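You operate a simulated robot arm through the tools that you are given. There is no shell and no other tool.

Carry out the task below with a simulated robot arm. There is one attempt and no reset: what you move stays moved.

Task
The blue sampler's mud is spoilt: push it out into the waste tub.
Fine: open the tub, stand the sampler in it, press its plunger, rinse it, stand it back and shut the tub. Set down upright: what you pick out.

It is judged by the outcome, as a careful person would: the job done as asked, and still so three seconds after it is handed in. It fails if anything else is knocked over, pushed out of place, dropped, spilled or broken.

Robot
A 7-joint arm with a two-finger parallel gripper, fixed in place. Base frame: the origin is at the foot of the arm, x ahead of it, y to its left, z up. Readings come in cm, degrees, newtons and seconds.
With the tool pointing down near the work surface it reaches from about 38 to 88 cm from the base axis. Its first joint turns from -166.0 to 166.0 degrees. Payload 3.43 kg.
Tool frame: the origin (TCP) lies between the finger pads and is the grasp point; the fingertips stand 3.4 cm ahead of it; z points along the fingers, y is the line along which they close. Largest opening 12.8 cm; finger width 2.4, thickness 1.2; the body of the gripper, 4.8 by 13 cm, starts 9.6 cm behind the TCP.
Orientation is that of the tool frame in the base frame, as a unit quaternion [x, y, z, w]. With the fingers straight down and closing along the base's y, the tool's x points along the base's -x, its y along +y and its z along -z.

Tools
- The arm moves only by the tool jog_arm. Its argument "commands" is a list that holds one entry, the list of rows, each a list of 7 numbers: the shift along the tool's x, y, z in units of 40 mm (1.0 is 40 mm), then the turn, a rotation vector about the tool's x, y, z in units of 8 degrees (1.0 is 8 degrees), then the opening in per cent of the stroke, from 0 (shut) to 100 (fully open). In form: [[[x, y, z, ax, ay, az, hand], ...]]. A call has 1 to 20 rows; each row shifts and turns the commanded pose from where the row before left it, along the tool's axes as they then stand. A call with a number of a shift or a turn outside -1 to 1 is refused whole. Each row takes 0.2 s and may step no farther than 5 cm and 8.6 degrees from the row before; otherwise, or with a gripper value out of range, the whole call is refused. Where a pose cannot be reached the arm comes as near as it can. A force on the tool above 90 N (or 10 N above the force at the start of the call, whichever is more), or a blocked arm, ends the call early, and 0.2 s more pass. The fingers move at their own pace (about 15.3 cm/s each) and stop on an object; they squeeze with about 36 N. The grip force told is the motor's: it shows also when the fingers shut on nothing. Time passes only in rows, and 0.2 s behind the last, so rows that do not move let the fingers close. The reply holds the time, the measured pose of the TCP, the force on the tool along the base axes, the opening and the grip force, in the units named above and with some noise, with the torque about the TCP (base axes, N m) and any sound that the robot's microphone picked up, and new pictures: "pictures" is both (left out), scene, wrist or none.
- Cameras (640 x 400 px; columns grow to the right, rows downward): "scene" is fixed at [5.67, -63.53, 167.69]; the picture's right is [0.41, -0.91, 0.00], its down [-0.79, -0.36, -0.50] and it looks along [0.46, 0.21, -0.87] (base axes); focal length 322 px, centre (320, 200). "wrist" rides on the gripper at [7.6, -1.1, -16] in the tool frame; the picture's right is [0.15, 0.99, 0.00], its down [-0.88, 0.13, -0.46] and it looks along [-0.45, 0.07, 0.89] (tool axes); focal length 234 px, centre (320, 200). There is no depth. A picture from a camera that has moved, and an enlarged one, comes with that camera's place and axes in the base frame and with its lens. The place of the scene camera against the robot may be out by one fixed shift of up to 2.5 cm in any direction.
- inspect(camera, box): a new picture of the part [left, top, right, bottom] of that camera's present view, enlarged. No time passes.
- finish_job(): hands the job in; it is judged then, once.

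Places have to be worked out from the pictures, the camera data and where the tool is seen. Open the gripper and draw the arm clear of the work before you hand the job in, unless the task says otherwise.

The tools are called after "Call:" as a command line: name --argument value ..., lists and objects as JSON in quotes. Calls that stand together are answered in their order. jog_arm: Moves the arm, as the interface text tells. Its arguments: {"type":"object","properties":{"commands":{"type":"array","items":{"type":"array","items":{"type":"array","items":{"type":"number"}}}},"pictures":{"type":"string","enum":["both","scene","wrist","none"]}},"required":["commands"]} The other tools are called the same way: inspect (camera, box) takes an enlarged picture of a part of a camera's view; finish_job () hands the job in.

At the start:

```text
t: 0.0
tool_pos: [29.57, -39.72, 128.91]
tool_rot: [-0.001, 1.0, 0.0, -0.001]
wrist_force: [1.2, 0.4, 0.2]
torque: [-0.02, 0.01, 0.01]
grip_width: 12.8
grip_force: 0.1
```

scene: 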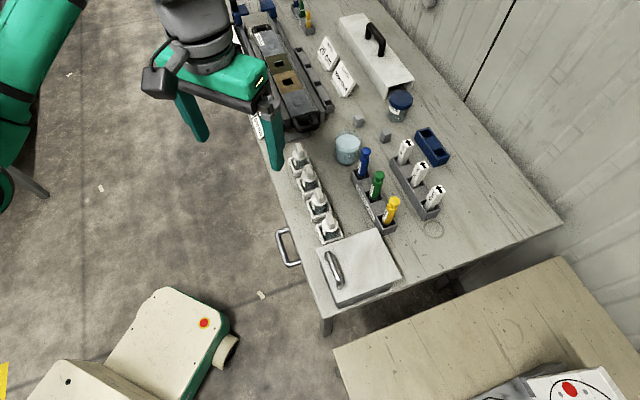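
wrist: 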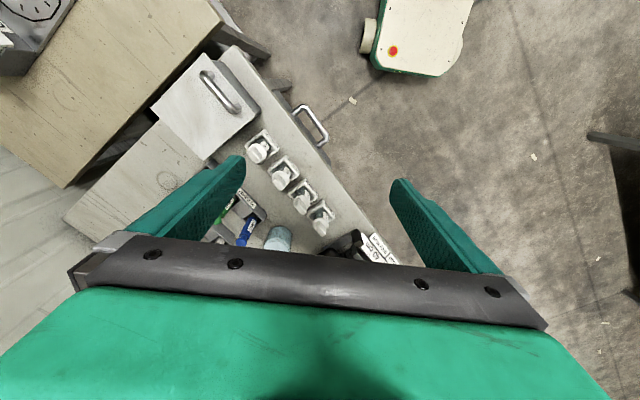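

I'll first look closely at the scene to identify the samplers, the waste tub, and the rinse water.

Call:
inspect --camera "scene" --box '[270, 80, 470, 205]'

Call:
inspect --camera "scene" --box '[230, 0, 430, 125]'

Call:
inspect --camera "scene" --box '[260, 140, 460, 310]'

```text
3.20 times, centred on (370, 142) of scene
camera zoom: at [5.67, -63.53, 167.69], right [0.41, -0.91, 0.0], down [-0.79, -0.36, -0.5], along [0.46, 0.21, -0.87], focal length 1031 px, centre (160, 384)
```

zoom: 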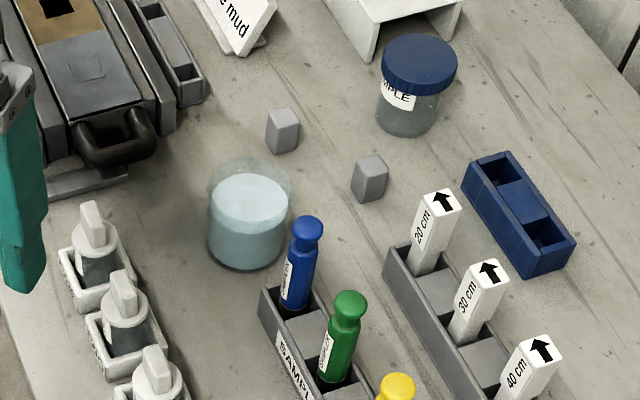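

```text
3.20 times, centred on (330, 62) of scene
camera zoom: at [5.67, -63.53, 167.69], right [0.41, -0.91, 0.0], down [-0.79, -0.36, -0.5], along [0.46, 0.21, -0.87], focal length 1031 px, centre (288, 640)
```

zoom: 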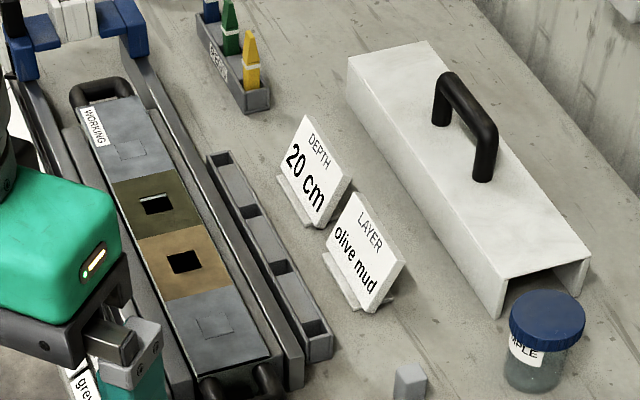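

```text
2.35 times, centred on (360, 225) of scene
camera zoom: at [5.67, -63.53, 167.69], right [0.41, -0.91, 0.0], down [-0.79, -0.36, -0.5], along [0.46, 0.21, -0.87], focal length 758 px, centre (226, 141)
```

zoom: 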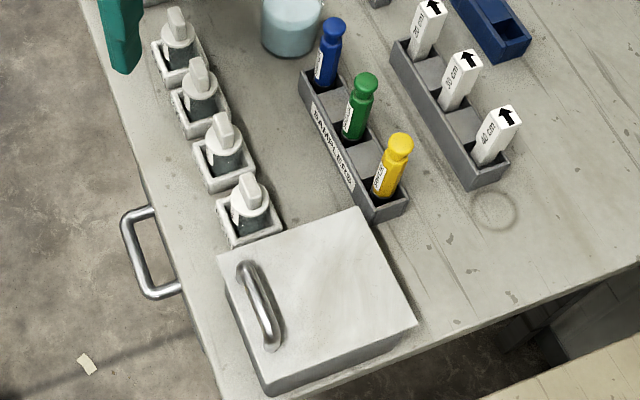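

The tub is the lidded grey box at the table's near corner, with the handle at its robot-side edge. I judge the table top at about z≈93 and the tub around (28,-61). I move the wrist camera over the tub and turn the hand to line up with the table.

Call:
jog_arm --commands '[[[-0.2, -0.95, 0.1, 0, 0, 0, 100], [-0.2, -0.95, 0.1, 0, 0, 0, 100], [-0.2, -0.95, 0.1, 0, 0, 0, 100], [-0.2, -0.95, 0.1, 0, 0, 0, 100], [0, 0, 0, 0, 0, -1, 100], [0, 0, 0, 0, 0, -1, 100], [0, 0, 0, 0, 0, -1, 100], [0, 0, 0, 0, 0, -1, 100], [0, 0, 0, 0, 0, -1, 100], [0, 0, 0, 0, 0, -1, 100]]]' --pictures "both"

```text
t: 2.2
tool_pos: [32.87, -54.96, 127.09]
tool_rot: [-0.408, 0.913, 0.0, 0.0]
wrist_force: [0.2, 0.1, 0.0]
torque: [0.0, -0.02, -0.03]
grip_width: 12.8
grip_force: 0.1
camera wrist: at [28.66, -61.27, 143.09], right [-0.83, 0.55, 0.0], down [0.49, 0.74, 0.46], along [0.25, 0.38, -0.89], focal length 234 px, centre (320, 200)
```

scene: 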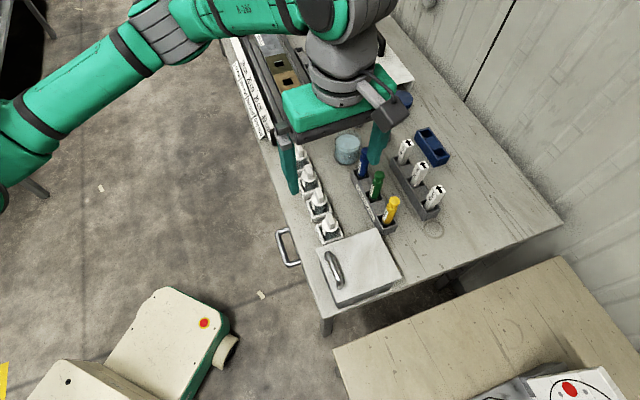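
wrist: 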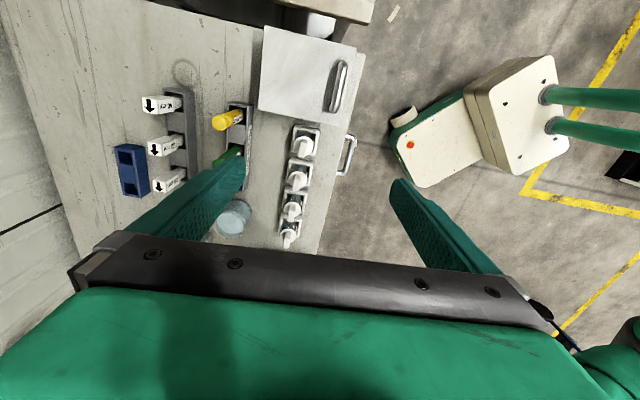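

The wrist view now shows the tub's lid with its handle on the robot side. I zoom in on it and the sampler rack.

Call:
inspect --camera "wrist" --box '[230, 0, 390, 140]'

Call:
inspect --camera "wrist" --box '[100, 60, 340, 260]'

Call:
inspect --camera "scene" --box '[300, 210, 420, 320]'

```text
2.86 times, centred on (310, 70) of wrist
camera zoom: at [28.66, -61.27, 143.09], right [-0.83, 0.55, 0.0], down [0.49, 0.74, 0.46], along [0.25, 0.38, -0.89], focal length 669 px, centre (349, 571)
```

zoom: 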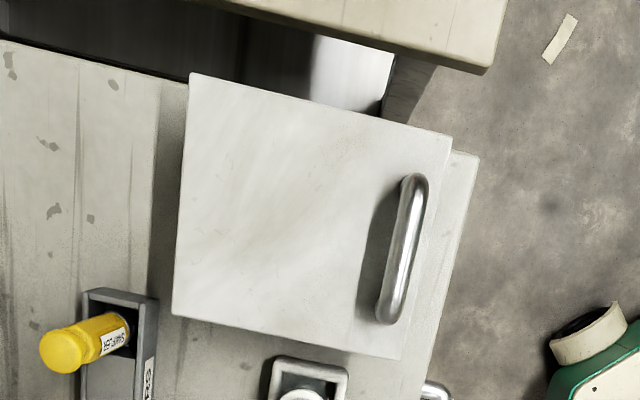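

```text
2.00 times, centred on (220, 160) of wrist
camera zoom: at [28.66, -61.27, 143.09], right [-0.83, 0.55, 0.0], down [0.49, 0.74, 0.46], along [0.25, 0.38, -0.89], focal length 468 px, centre (520, 280)
```

zoom: 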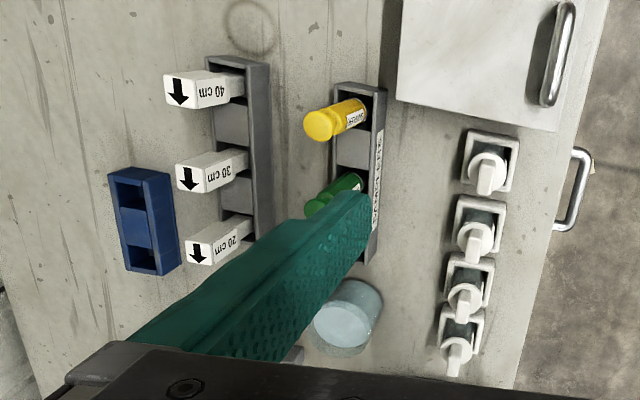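

```text
3.64 times, centred on (360, 265) of scene
camera zoom: at [5.67, -63.53, 167.69], right [0.41, -0.91, 0.0], down [-0.79, -0.36, -0.5], along [0.46, 0.21, -0.87], focal length 1172 px, centre (174, -36)
```

zoom: 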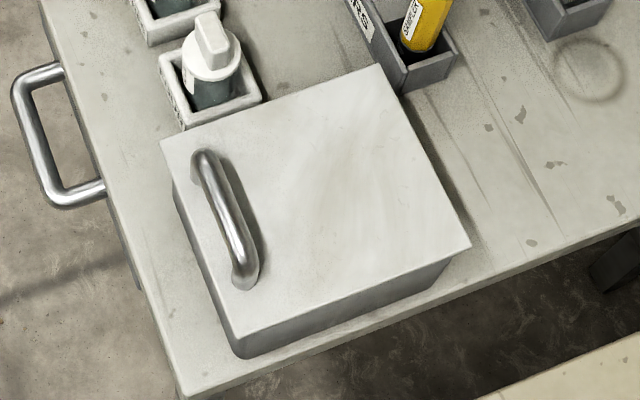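

The lid edges run at 45° in the base frame, so I correct the hand by 3° and drop 12 cm. That gives a second wrist view I can use to measure heights.

Call:
jog_arm --commands '[[[0, 0, 0, 0, 0, 0.375, 100], [0, 0, 1, 0, 0, 0, 100], [0, 0, 1, 0, 0, 0, 100], [0, 0, 1, 0, 0, 0, 100]]]' --pictures "wrist"

Call:
inspect --camera "wrist" --box '[180, 0, 420, 150]'

```text
t: 3.2
tool_pos: [32.6, -54.92, 115.28]
tool_rot: [-0.383, 0.924, 0.0, 0.0]
wrist_force: [0.1, 0.4, 0.5]
torque: [-0.04, 0.04, -0.03]
grip_width: 12.82
grip_force: 0.1
camera wrist: at [27.96, -60.99, 131.17], right [-0.8, 0.6, 0.0], down [0.53, 0.71, 0.46], along [0.27, 0.37, -0.89], focal length 234 px, centre (320, 200)
```

wrist: 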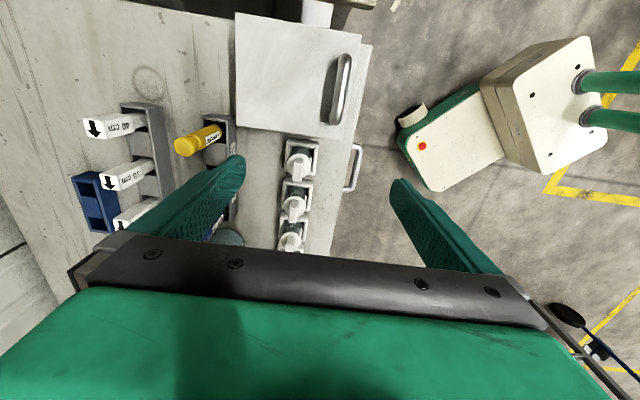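

```text
2.67 times, centred on (300, 75) of wrist
camera zoom: at [27.96, -60.99, 131.17], right [-0.8, 0.6, 0.0], down [0.53, 0.71, 0.46], along [0.27, 0.37, -0.89], focal length 624 px, centre (373, 533)
```

zoom: 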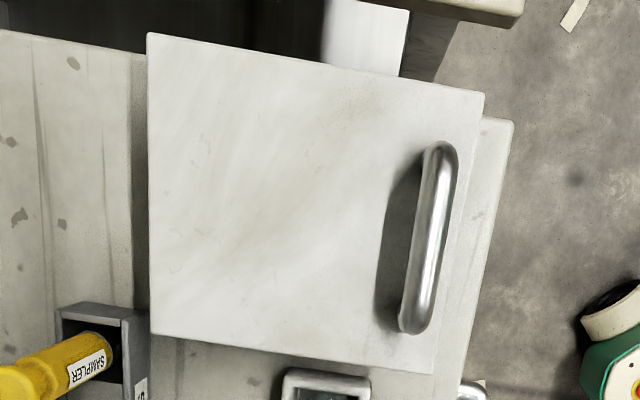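

Comparing the two wrist views, the lid top is at about z≈97 with its centre near (30.8,-62.6). The handle bar is at about (26.5,-58.7) and slightly above the lid. I move over the handle with a narrower opening to see its height and gap.

Call:
jog_arm --commands '[[[0.583, 0.137, 0.6, 0, 0, 0, 45], [0.583, 0.137, 0.6, 0, 0, 0, 45], [0.583, 0.137, 0.6, 0, 0, 0, 45], [0, 0, 0, 0, 0, 0, 45]]]' --pictures "both"

Call:
inspect --camera "wrist" --box '[200, 60, 440, 260]'

Call:
inspect --camera "scene" --box '[280, 180, 420, 320]'

```text
t: 4.2
tool_pos: [26.74, -58.64, 107.9]
tool_rot: [-0.382, 0.924, 0.0, 0.0]
wrist_force: [0.0, -0.1, 0.2]
torque: [-0.03, -0.03, -0.01]
grip_width: 5.74
grip_force: 0.0
camera wrist: at [22.18, -64.74, 123.77], right [-0.8, 0.6, 0.0], down [0.53, 0.71, 0.46], along [0.27, 0.37, -0.89], focal length 234 px, centre (320, 200)
```

scene: 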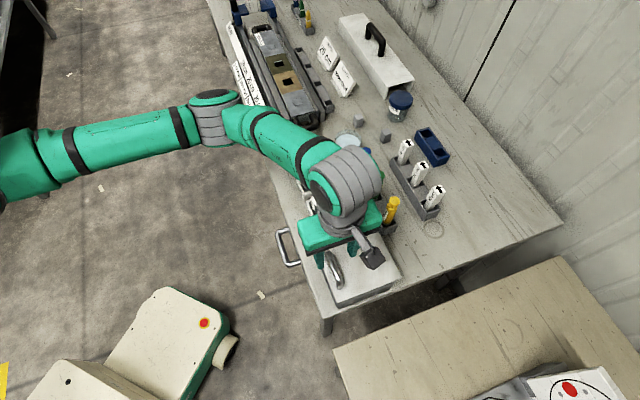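
wrist: 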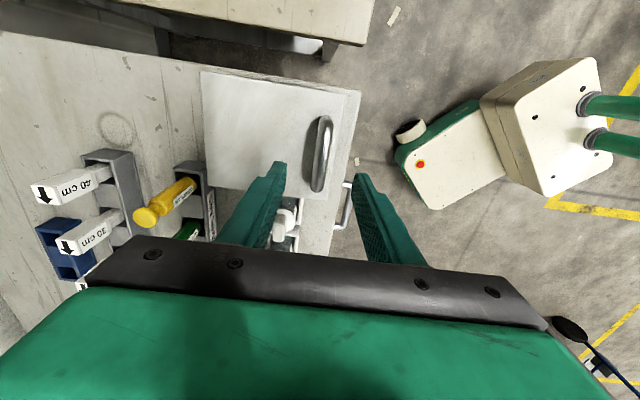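

```text
2.00 times, centred on (320, 160) of wrist
camera zoom: at [22.18, -64.74, 123.77], right [-0.8, 0.6, 0.0], down [0.53, 0.71, 0.46], along [0.27, 0.37, -0.89], focal length 468 px, centre (320, 280)
```

zoom: 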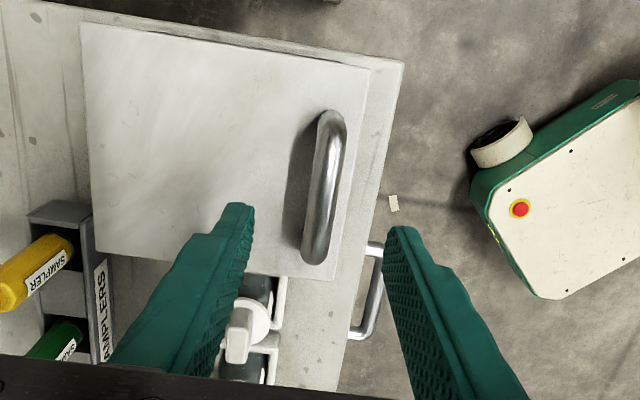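

```text
2.86 times, centred on (350, 250) of scene
camera zoom: at [5.67, -63.53, 167.69], right [0.41, -0.91, 0.0], down [-0.79, -0.36, -0.5], along [0.46, 0.21, -0.87], focal length 921 px, centre (234, 57)
```

zoom: 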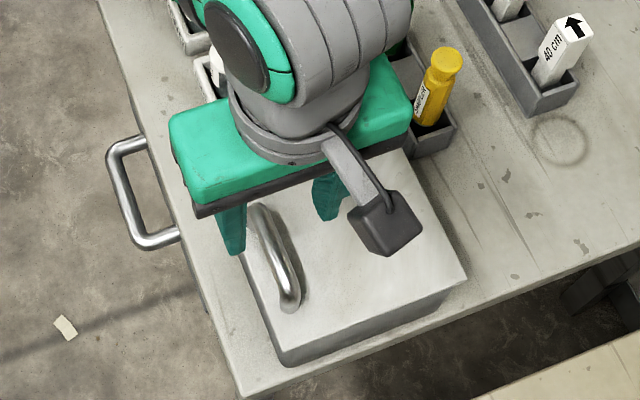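

The bar is at about (26.4,-58.6), z≈97, and the lid top is at z≈95.3. I lower the open fingers around the bar and stop just above the lid.

Call:
jog_arm --commands '[[[0.04, 0.03, 0.7, 0, 0, 0, 40], [0, 0.03, 0.7, 0, 0, 0, 40], [0, 0, 0.5, 0, 0, 0, 40], [0, 0, 0.2, 0, 0, 0, 40]]]' --pictures "both"

Call:
inspect --camera "wrist" --box '[220, 100, 420, 260]'

Call:
inspect --camera "scene" --box '[280, 180, 420, 320]'

```text
t: 5.2
tool_pos: [26.34, -58.61, 99.5]
tool_rot: [-0.383, 0.924, 0.0, 0.0]
wrist_force: [-0.2, 0.3, 0.7]
torque: [0.01, 0.0, 0.01]
grip_width: 5.16
grip_force: 0.0
camera wrist: at [21.9, -64.77, 115.41], right [-0.8, 0.6, 0.0], down [0.53, 0.71, 0.46], along [0.27, 0.37, -0.89], focal length 234 px, centre (320, 200)
```

scene: 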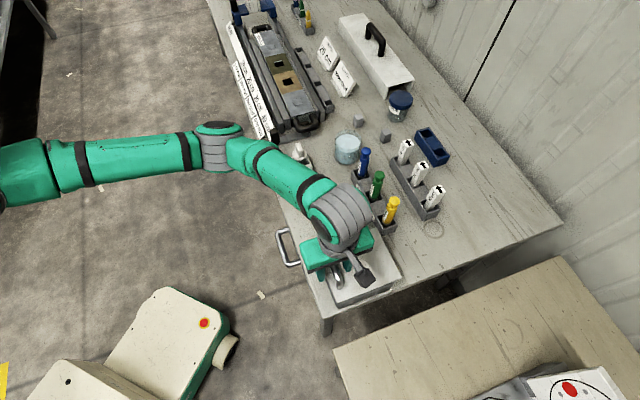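
wrist: 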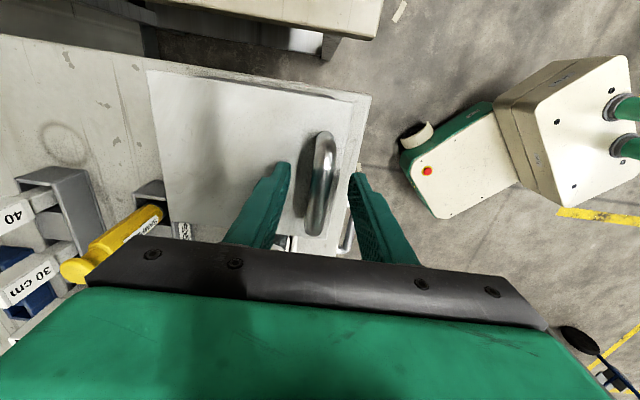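

```text
2.50 times, centred on (320, 180) of wrist
camera zoom: at [21.9, -64.77, 115.41], right [-0.8, 0.6, 0.0], down [0.53, 0.71, 0.46], along [0.27, 0.37, -0.89], focal length 585 px, centre (320, 250)
```

zoom: 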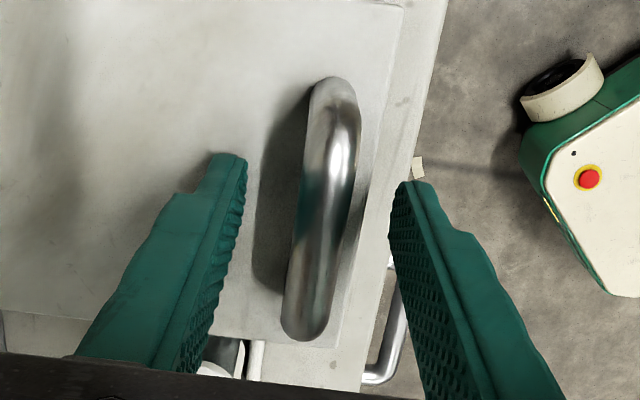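

```text
2.86 times, centred on (350, 250) of scene
camera zoom: at [5.67, -63.53, 167.69], right [0.41, -0.91, 0.0], down [-0.79, -0.36, -0.5], along [0.46, 0.21, -0.87], focal length 921 px, centre (234, 57)
```

zoom: 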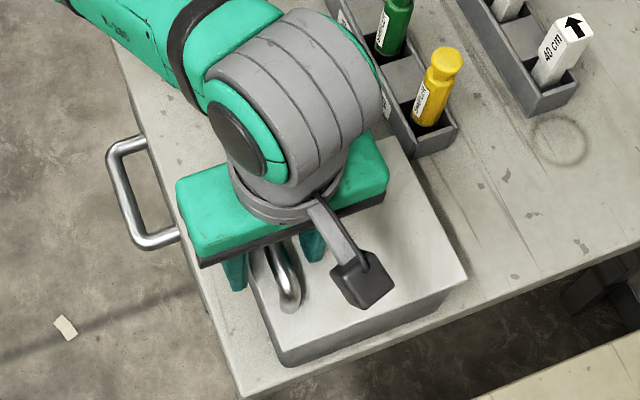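

The bar sits between the fingers with no contact so far. I close on it here.

Call:
jog_arm --commands '[[[0, 0, 0, 0, 0, 0, 0], [0, 0, 0, 0, 0, 0, 0], [0, 0, 0, 0, 0, 0, 0]]]' --pictures "wrist"

```text
t: 6.0
tool_pos: [26.33, -58.61, 99.4]
tool_rot: [-0.383, 0.924, 0.0, 0.0]
wrist_force: [2.6, -7.1, -1.1]
torque: [0.0, -0.05, 0.0]
grip_width: 1.56
grip_force: 44.8
camera wrist: at [21.93, -64.79, 115.4], right [-0.8, 0.6, 0.0], down [0.53, 0.71, 0.46], along [0.27, 0.37, -0.89], focal length 234 px, centre (320, 200)
```

wrist: 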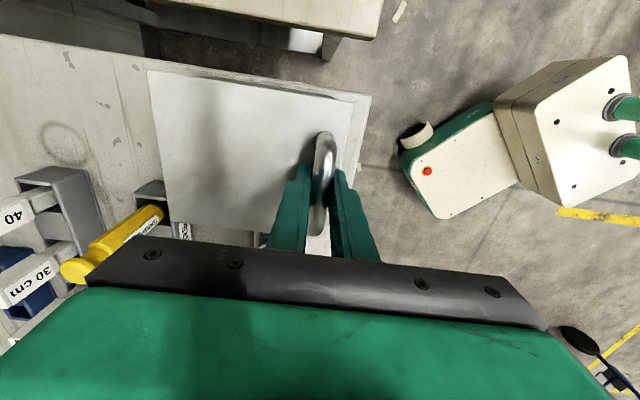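

The bar is gripped at a width of 1.56 cm. I test-lift slightly to learn whether the lid is hinged or loose.

Call:
jog_arm --commands '[[[0, 0, -0.15, -0.3, 0, 0, 0], [0, 0, -0.15, -0.3, 0, 0, 0], [0, 0, -0.15, -0.3, 0, 0, 0], [0, 0, -0.15, -0.3, 0, 0, 0]]]' --pictures "both"

Call:
inspect --camera "scene" --box '[280, 180, 420, 320]'

```text
t: 7.0
tool_pos: [27.04, -59.15, 101.73]
tool_rot: [-0.384, 0.92, 0.074, -0.032]
wrist_force: [43.0, -64.7, -36.0]
torque: [-0.21, 0.22, -0.53]
grip_width: 1.56
grip_force: 44.8
camera wrist: at [24.31, -67.15, 117.14], right [-0.8, 0.58, 0.16], down [0.58, 0.67, 0.47], along [0.17, 0.47, -0.87], focal length 234 px, centre (320, 200)
```

scene: 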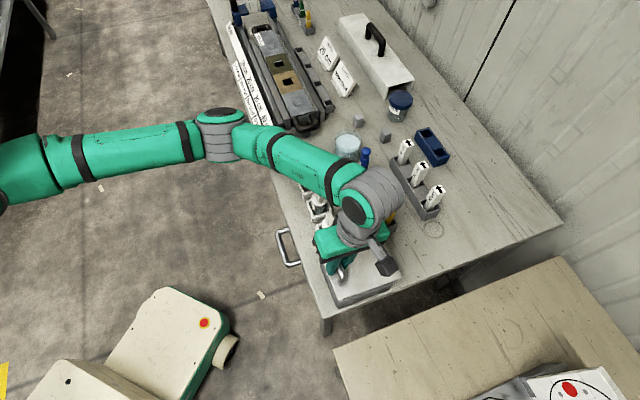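
wrist: 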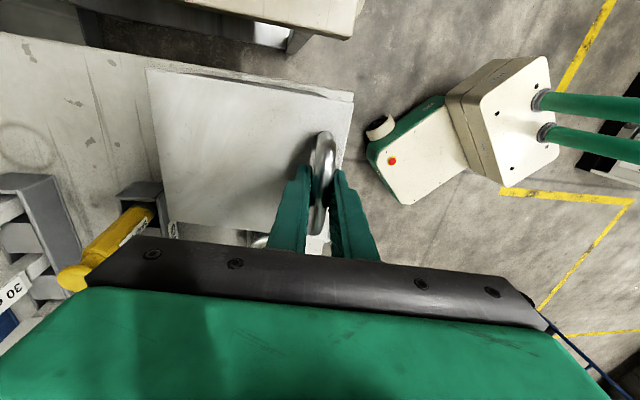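

```text
2.86 times, centred on (350, 250) of scene
camera zoom: at [5.67, -63.53, 167.69], right [0.41, -0.91, 0.0], down [-0.79, -0.36, -0.5], along [0.46, 0.21, -0.87], focal length 921 px, centre (234, 57)
```

zoom: 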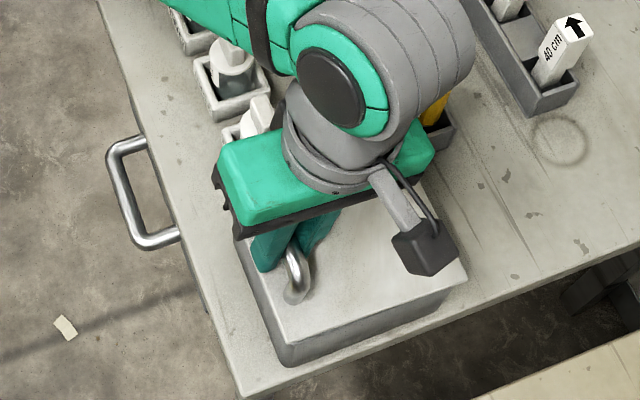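

The lid is hinged along its far edge. The motion and force fit a pivot about 14.8 cm beyond the TCP at z≈95. I correct the path and follow that arc, turning the hand with the lid.

Call:
jog_arm --commands '[[[0, -0.19, -0.03, 0, 0, 0, 0], [0, -0.0923, -0.252, -0.5, 0, 0, 0], [0, -0.0923, -0.252, -0.5, 0, 0, 0], [0, -0.0923, -0.252, -0.5, 0, 0, 0], [0, -0.0923, -0.252, -0.5, 0, 0, 0]]]' --pictures "both"

```text
t: 8.2
tool_pos: [28.9, -61.15, 105.41]
tool_rot: [-0.372, 0.901, 0.206, -0.084]
wrist_force: [3.8, 14.6, 6.2]
torque: [0.84, -0.81, -0.51]
grip_width: 1.54
grip_force: 44.7
camera wrist: at [29.12, -72.05, 119.35], right [-0.73, 0.53, 0.43], down [0.68, 0.56, 0.47], along [0.01, 0.64, -0.77], focal length 234 px, centre (320, 200)
```

scene: 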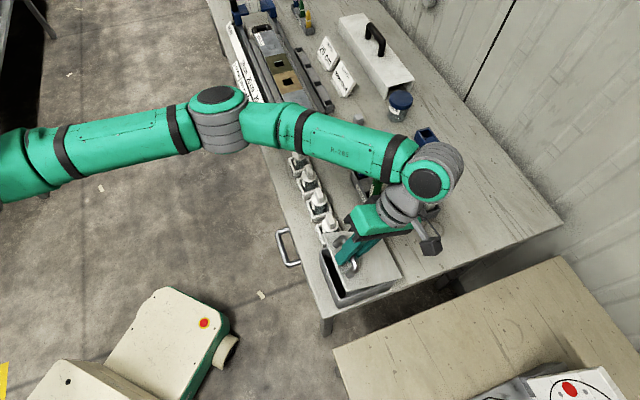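
wrist: 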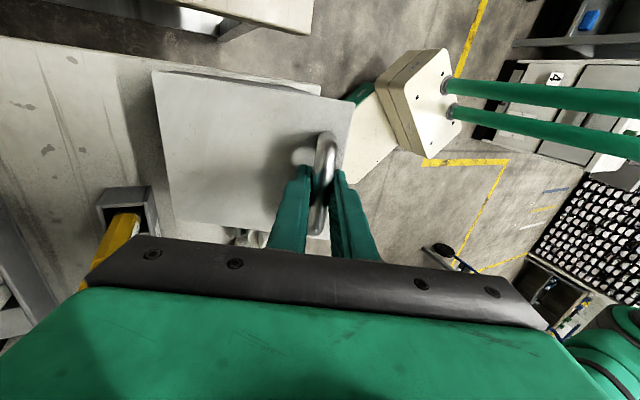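

The arc fits well: forces are low and the lid is about 26° open. I continue along it.

Call:
jog_arm --commands '[[[0, -0.0923, -0.252, -0.5, 0, 0, 0], [0, -0.0923, -0.252, -0.5, 0, 0, 0], [0, -0.0923, -0.252, -0.5, 0, 0, 0], [0, -0.0923, -0.252, -0.5, 0, 0, 0], [0, -0.0923, -0.252, -0.5, 0, 0, 0], [0, -0.0923, -0.252, -0.5, 0, 0, 0]]]' --pictures "both"

```text
t: 9.6
tool_pos: [28.81, -61.12, 105.32]
tool_rot: [-0.352, 0.868, 0.329, -0.12]
wrist_force: [-39.1, 18.3, 39.7]
torque: [0.06, -0.17, 0.22]
grip_width: 1.55
grip_force: 45.1
out of reach, approached as far as the arm can: row 3, 4, 5, 6
camera wrist: at [30.93, -74.71, 116.45], right [-0.63, 0.43, 0.65], down [0.77, 0.45, 0.45], along [-0.1, 0.78, -0.62], focal length 234 px, centre (320, 200)
```

scene: 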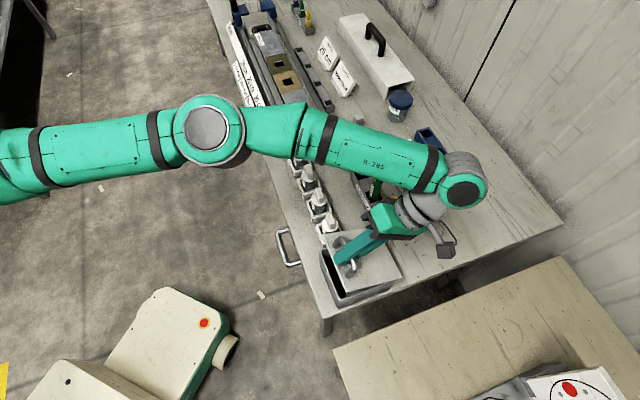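
wrist: 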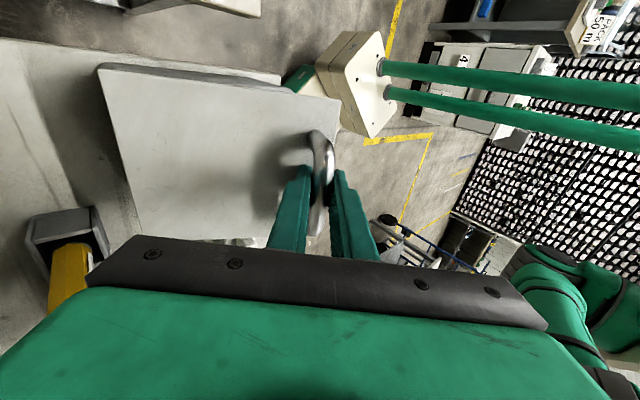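

The arm cannot reach this with so much tilt, so the fingers have pivoted on the bar and the lid is still at about 25°. I back off a step to see how the arm responds.

Call:
jog_arm --commands '[[[0, 0.0745, 0.2578, 0.5, 0, 0, 0], [0, 0.0745, 0.2578, 0.5, 0, 0, 0]]]' --pictures "none"

```text
t: 10.2
tool_pos: [27.83, -60.14, 103.67]
tool_rot: [-0.363, 0.888, 0.264, -0.097]
wrist_force: [-21.5, -27.7, -4.8]
torque: [-0.23, 0.36, 0.26]
grip_width: 1.56
grip_force: 45.0
```

The arm follows from the pose it actually reached: hand tilt is now 33° and the lid about 18°. I bring the lid gently back to shut with the hand vertical, so I can regrip with the bar near the fingertips and then lift without tilting the hand so much.

Call:
jog_arm --commands '[[[0.03, -0.038, 0.231, 0.8125, 0, 0, 0], [0.02, 0.0295, 0.24, 0.8125, 0, 0, 0], [0.02, 0.04, 0.232, 0.8125, 0, 0, 0], [0, 0.055, 0.239, 0.8125, 0, 0, 0], [0, 0.067, 0.2, 0.8125, 0, 0, 0]]]' --pictures "both"

```text
t: 11.4
tool_pos: [26.51, -58.61, 99.63]
tool_rot: [-0.375, 0.927, 0.005, 0.01]
wrist_force: [2.7, -27.2, -7.8]
torque: [-0.34, 0.28, 1.0]
grip_width: 1.54
grip_force: 44.9
camera wrist: at [21.7, -64.87, 115.42], right [-0.79, 0.61, 0.0], down [0.54, 0.7, 0.48], along [0.29, 0.38, -0.88], focal length 234 px, centre (320, 200)
```

scene: 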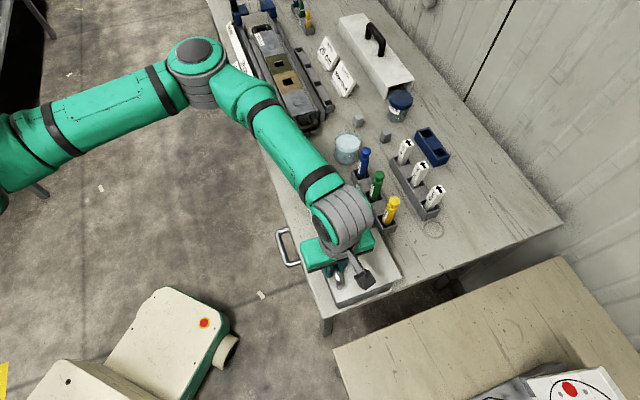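
wrist: 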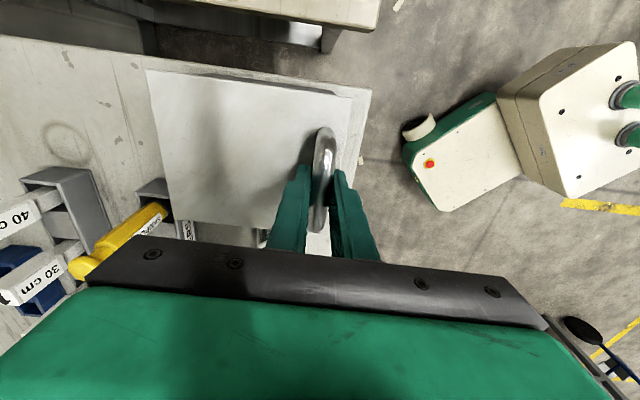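

The lid is back down. I open the fingers a little and rise about 1.2 cm, so the bar will be near the fingertips, and look.

Call:
jog_arm --commands '[[[0, 0, 0, 0, 0, 0, 30], [0, 0, 0, 0, 0, 0, 30], [0, 0, -0.3, 0, 0, 0, 30], [0, 0, 0, 0, 0, 0, 30]]]' --pictures "wrist"

Call:
inspect --camera "wrist" --box '[240, 100, 400, 260]'

Call:
inspect --camera "scene" --box '[280, 180, 420, 320]'

```text
t: 12.4
tool_pos: [26.37, -58.41, 100.93]
tool_rot: [-0.373, 0.928, 0.007, 0.01]
wrist_force: [-0.4, 0.5, -0.1]
torque: [-0.03, -0.02, 0.0]
grip_width: 3.84
grip_force: 0.0
camera wrist: at [21.48, -64.84, 116.67], right [-0.79, 0.61, 0.0], down [0.54, 0.69, 0.48], along [0.29, 0.38, -0.88], focal length 234 px, centre (320, 200)
```

wrist: 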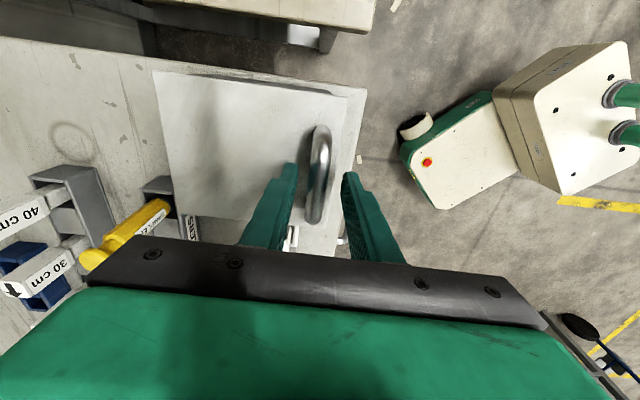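

```text
2.50 times, centred on (320, 180) of wrist
camera zoom: at [21.48, -64.84, 116.67], right [-0.79, 0.61, 0.0], down [0.54, 0.69, 0.48], along [0.29, 0.38, -0.88], focal length 585 px, centre (320, 250)
```

zoom: 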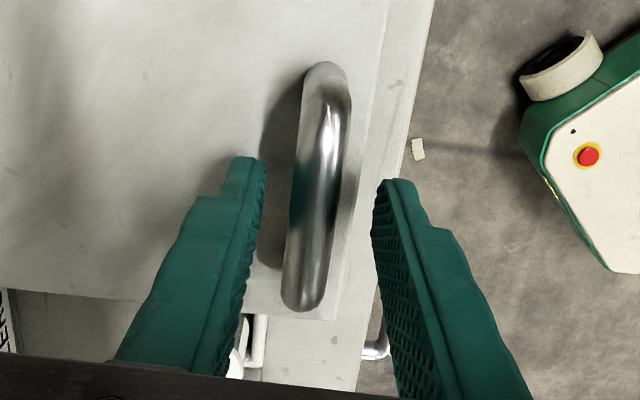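

```text
2.86 times, centred on (350, 250) of scene
camera zoom: at [5.67, -63.53, 167.69], right [0.41, -0.91, 0.0], down [-0.79, -0.36, -0.5], along [0.46, 0.21, -0.87], focal length 921 px, centre (234, 57)
```

zoom: 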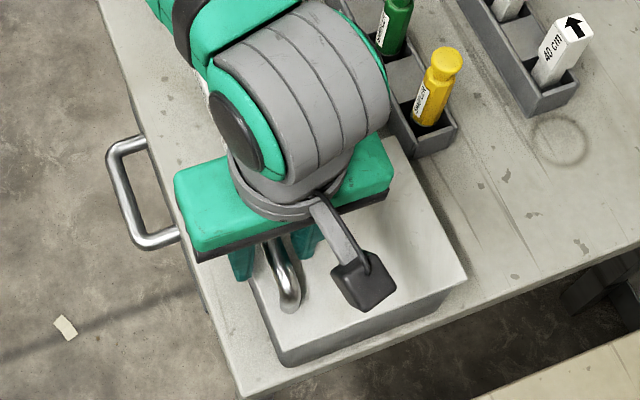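

The fingers straddle the bar. I level the hand, lower by 0.4 cm and grip the bar near the fingertips.

Call:
jog_arm --commands '[[[0, 0, 0.1, 0, 0.175, -0.15, 30], [0, 0, 0, 0, 0, 0, 0], [0, 0, 0, 0, 0, 0, 0], [0, 0, 0, 0, 0, 0, 0]]]' --pictures "none"

```text
t: 13.4
tool_pos: [26.54, -58.55, 100.42]
tool_rot: [-0.384, 0.923, 0.002, -0.001]
wrist_force: [16.8, -25.3, -4.7]
torque: [-0.44, -0.18, -0.19]
grip_width: 1.56
grip_force: 45.0
```

It is gripped firmly with the bar about 1 cm from the tips. I lift along the hinge arc with the hand vertical and let the bar pivot in the fingers.

Call:
jog_arm --commands '[[[0, -0.13, -0.3175, 0, 0, 0, 0], [0, -0.1045, -0.3095, 0, 0, 0, 0], [0, -0.131, -0.299, 0, 0, 0, 0], [0, -0.157, -0.287, 0, 0, 0, 0], [0, -0.181, -0.272, 0, 0, 0, 0]]]' --pictures "both"

```text
t: 14.6
tool_pos: [28.56, -60.49, 106.23]
tool_rot: [-0.384, 0.923, 0.004, 0.0]
wrist_force: [24.8, -27.7, -31.1]
torque: [-0.42, -0.21, -0.16]
grip_width: 1.57
grip_force: 44.5
camera wrist: at [24.07, -66.77, 122.15], right [-0.8, 0.59, 0.01], down [0.53, 0.71, 0.46], along [0.27, 0.37, -0.89], focal length 234 px, centre (320, 200)
```

scene: 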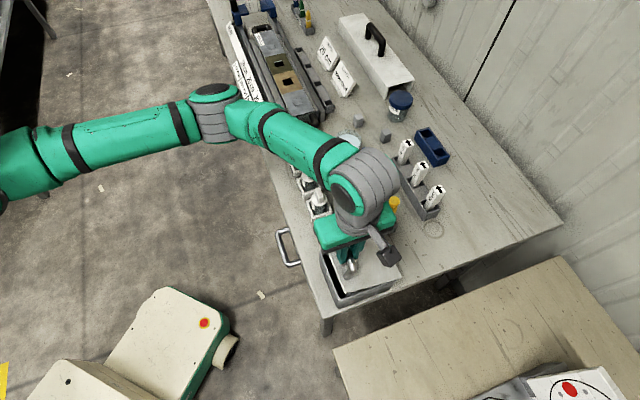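
wrist: 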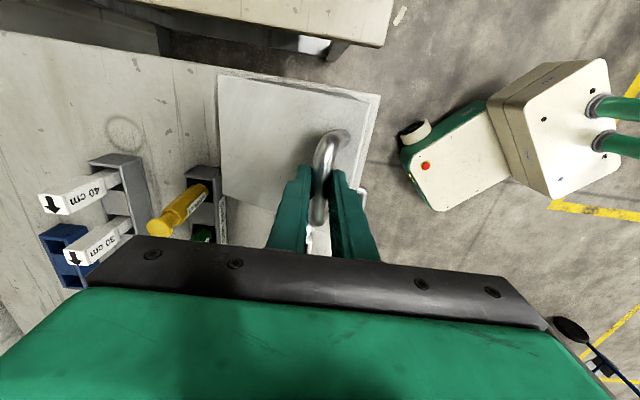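

The pivoting works and the lid is about 25° open. The force points at the hinge, so I trim the radius slightly and continue to about 50°.

Call:
jog_arm --commands '[[[0, -0.28, -0.19, 0, 0, 0, 0], [0, -0.221, -0.232, 0, 0, 0, 0], [0, -0.2405, -0.212, 0, 0, 0, 0], [0, -0.258, -0.19, 0, 0, 0, 0], [0, -0.274, -0.167, 0, 0, 0, 0]]]' --pictures "both"

```text
t: 15.8
tool_pos: [32.04, -64.0, 110.48]
tool_rot: [-0.383, 0.924, 0.003, 0.0]
wrist_force: [5.5, 5.5, -4.2]
torque: [0.26, 0.03, 0.0]
grip_width: 1.57
grip_force: 45.0
camera wrist: at [27.56, -70.26, 126.34], right [-0.8, 0.6, 0.01], down [0.53, 0.71, 0.46], along [0.27, 0.37, -0.89], focal length 234 px, centre (320, 200)
```

scene: 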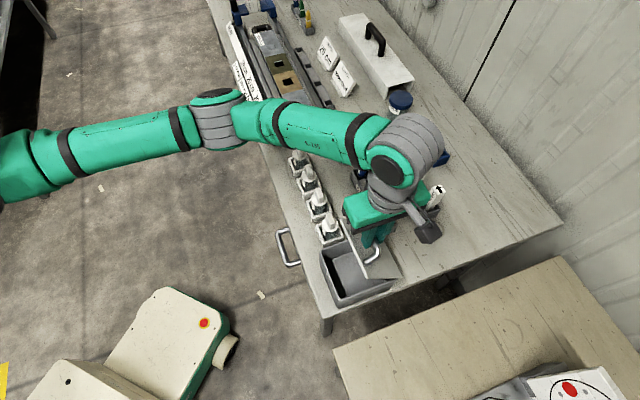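
wrist: 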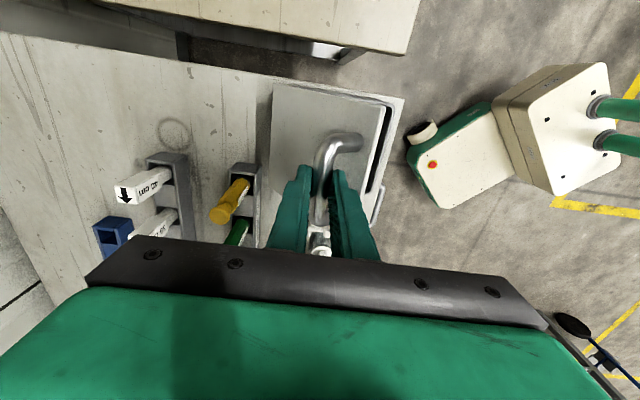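

The forces are small and the tub is opening; the lid is at about 50°. I continue along the arc to about 75°.

Call:
jog_arm --commands '[[[0, -0.287, -0.142, 0, 0, 0, 0], [0, -0.2985, -0.117, 0, 0, 0, 0], [0, -0.3075, -0.09, 0, 0, 0, 0], [0, -0.314, -0.063, 0, 0, 0, 0], [0, -0.3185, -0.0355, 0, 0, 0, 0]]]' --pictures "both"

```text
t: 17.0
tool_pos: [36.3, -68.29, 112.24]
tool_rot: [-0.383, 0.924, 0.002, -0.001]
wrist_force: [-2.8, 0.5, 0.8]
torque: [0.17, 0.22, 0.11]
grip_width: 1.55
grip_force: 45.0
camera wrist: at [31.83, -74.55, 128.05], right [-0.8, 0.6, 0.0], down [0.53, 0.71, 0.46], along [0.27, 0.37, -0.89], focal length 234 px, centre (320, 200)
```

scene: 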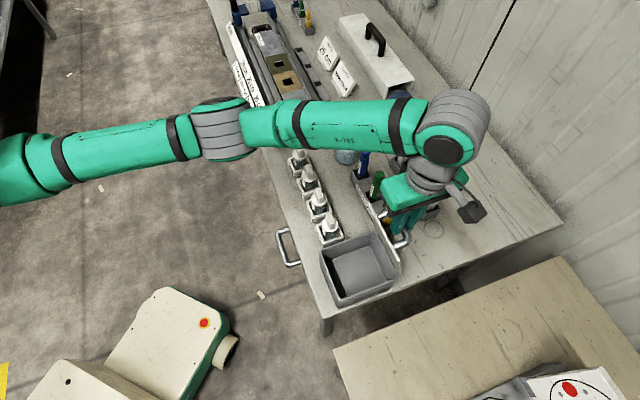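
wrist: 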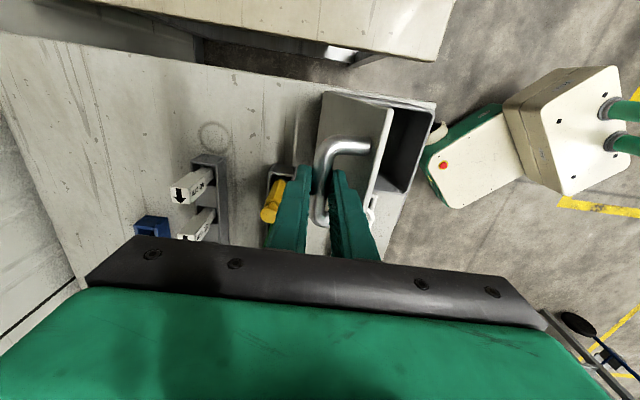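

The lid is at about 75° with near-zero force. I go a bit past vertical.

Call:
jog_arm --commands '[[[0, -0.32, -0.008, 0, 0, 0, 0], [0, -0.32, 0.02, 0, 0, 0, 0], [0, -0.317, 0.048, 0, 0, 0, 0], [0, -0.3115, 0.0755, 0, 0, 0, 0]]]' --pictures "both"

```text
t: 18.0
tool_pos: [39.88, -72.11, 111.59]
tool_rot: [-0.383, 0.924, 0.004, 0.0]
wrist_force: [0.0, 3.4, -4.2]
torque: [-0.07, 0.38, 0.15]
grip_width: 1.57
grip_force: 45.1
camera wrist: at [35.49, -78.25, 127.41], right [-0.8, 0.6, 0.01], down [0.53, 0.71, 0.46], along [0.27, 0.37, -0.89], focal length 234 px, centre (320, 200)
```

scene: 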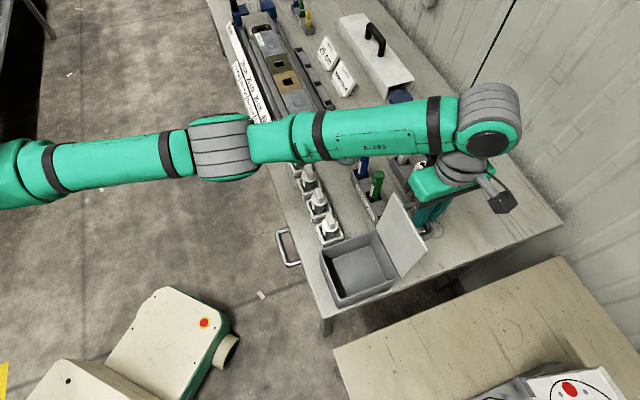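
wrist: 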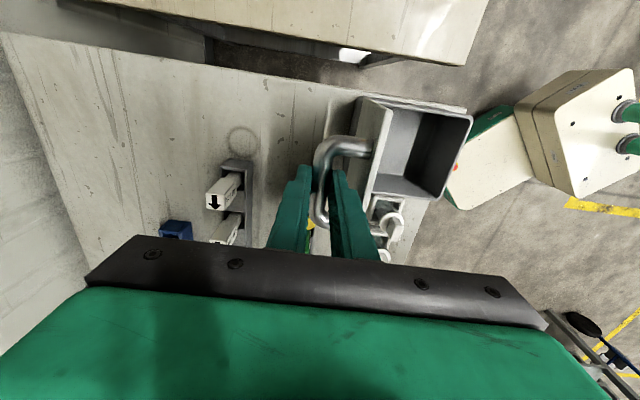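

The lid is just past vertical, about 96°, and the tub inside is visible. I move further to find the lid's rest stop.

Call:
jog_arm --commands '[[[0, -0.304, 0.1025, 0, 0, 0, 0], [0, -0.2935, 0.1285, 0, 0, 0, 0]]]' --pictures "both"

```text
t: 18.6
tool_pos: [40.9, -72.96, 111.07]
tool_rot: [-0.381, 0.924, 0.007, -0.002]
wrist_force: [-46.9, 39.6, 16.9]
torque: [1.84, 0.44, 0.32]
grip_width: 1.58
grip_force: 45.1
out of reach, approached as far as the arm can: row 2
camera wrist: at [36.5, -79.2, 126.94], right [-0.8, 0.6, 0.01], down [0.54, 0.71, 0.46], along [0.26, 0.37, -0.89], focal length 234 px, centre (320, 200)
```

scene: 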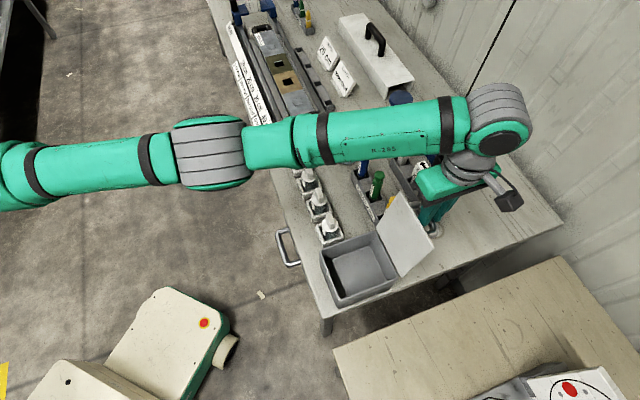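
wrist: 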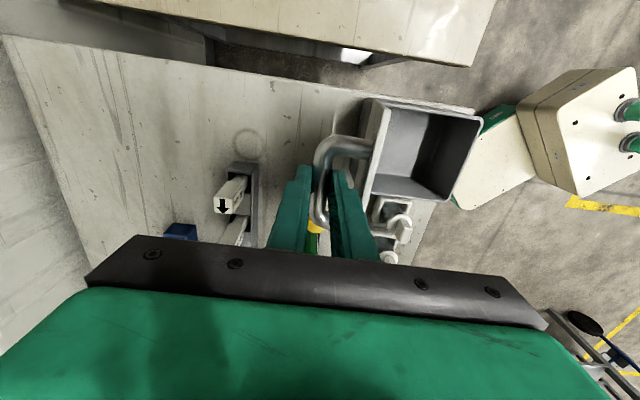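

The lid meets its stop at about 100°, past vertical, so it should stay open. I relieve the push, open the fingers just a little because one is between the bar and the lid, and rise straight up.

Call:
jog_arm --commands '[[[0, 0.12, 0, 0, 0, 0, 0], [0, 0, 0, 0, 0, 0, 16], [0, 0, 0, 0, 0, 0, 16], [0, 0, 0, 0, 0, 0, 16]]]' --pictures "both"

Call:
inspect --camera "wrist" --box '[240, 80, 480, 260]'

```text
t: 19.6
tool_pos: [41.12, -72.86, 110.76]
tool_rot: [-0.382, 0.924, 0.003, 0.0]
wrist_force: [-0.4, 0.8, 0.0]
torque: [0.0, 0.03, -0.01]
grip_width: 2.1
grip_force: 0.3
camera wrist: at [36.64, -79.09, 126.58], right [-0.8, 0.6, 0.0], down [0.53, 0.71, 0.46], along [0.27, 0.37, -0.89], focal length 234 px, centre (320, 200)
```

scene: 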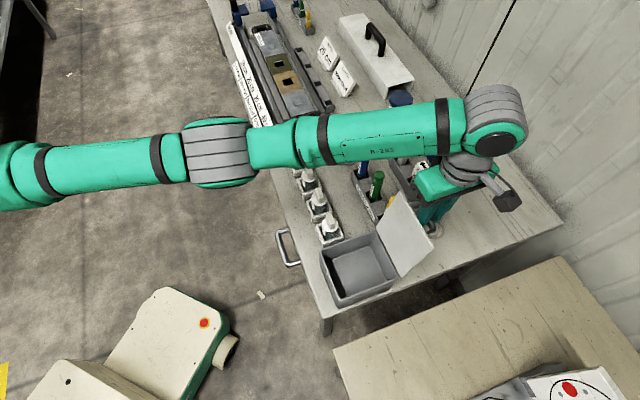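
wrist: 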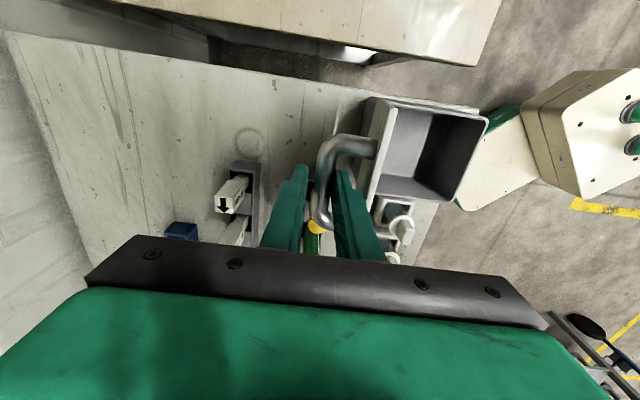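

```text
2.22 times, centred on (360, 170) of wrist
camera zoom: at [36.64, -79.09, 126.58], right [-0.8, 0.6, 0.0], down [0.53, 0.71, 0.46], along [0.27, 0.37, -0.89], focal length 520 px, centre (231, 267)
```

zoom: 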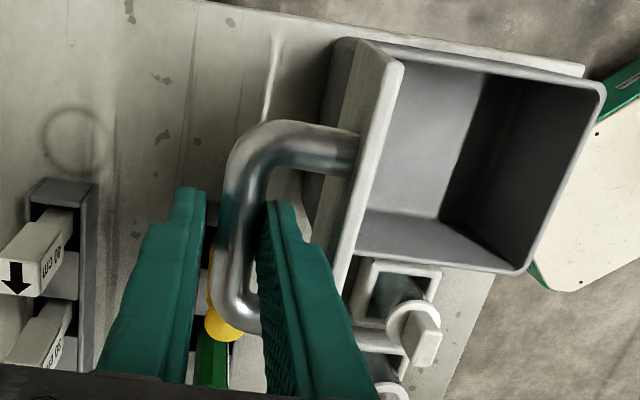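

The lid stays open on its own. I rise clear of it and move along over the samplers to measure them.

Call:
jog_arm --commands '[[[0, 0, -0.8, 0, 0, 0, 16], [0, 0, -0.8, 0, 0, 0, 16], [0, 0, -0.9, 0, 0, 0, 16], [-0.93, 0.126, 0, 0, 0, 0, 16], [-0.93, 0.126, 0, 0, 0, 0, 16], [-0.93, 0.126, 0, 0, 0, 0, 30], [-0.93, 0.126, 0, 0, 0, 0, 30], [-0.93, 0.126, 0, 0, 0, 0, 30], [-0.93, 0.126, 0, 0, 0, 0, 30], [-0.93, 0.126, 0, 0, 0, 0, 30]]]' --pictures "both"

Call:
inspect --camera "wrist" --box '[200, 80, 440, 260]'

```text
t: 21.8
tool_pos: [57.08, -49.78, 120.26]
tool_rot: [-0.383, 0.924, 0.003, 0.0]
wrist_force: [-0.3, 0.1, 0.0]
torque: [0.01, 0.0, -0.02]
grip_width: 3.85
grip_force: 0.0
out of reach, approached as far as the arm can: row 2, 3
camera wrist: at [52.51, -55.99, 136.27], right [-0.8, 0.59, 0.01], down [0.53, 0.71, 0.46], along [0.27, 0.37, -0.89], focal length 234 px, centre (320, 200)
```

scene: 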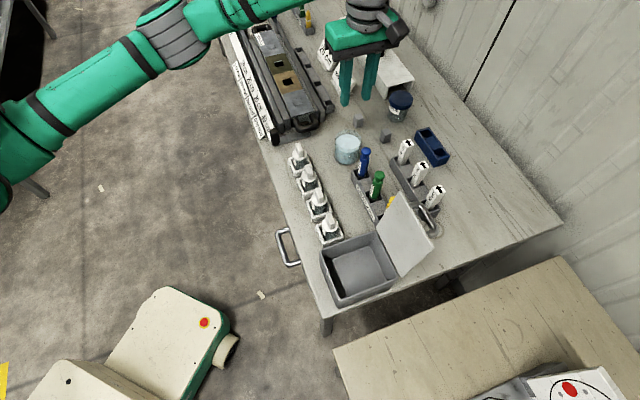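
wrist: 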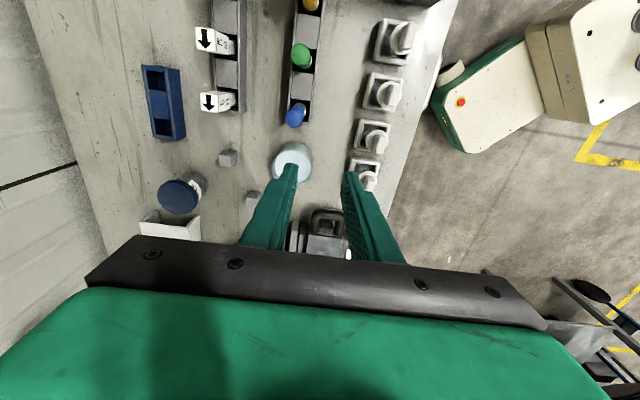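

```text
2.22 times, centred on (320, 170) of wrist
camera zoom: at [52.51, -55.99, 136.27], right [-0.8, 0.59, 0.01], down [0.53, 0.71, 0.46], along [0.27, 0.37, -0.89], focal length 520 px, centre (320, 267)
```

zoom: 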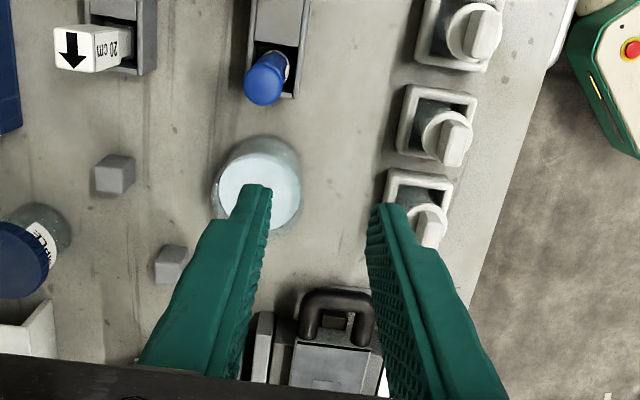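

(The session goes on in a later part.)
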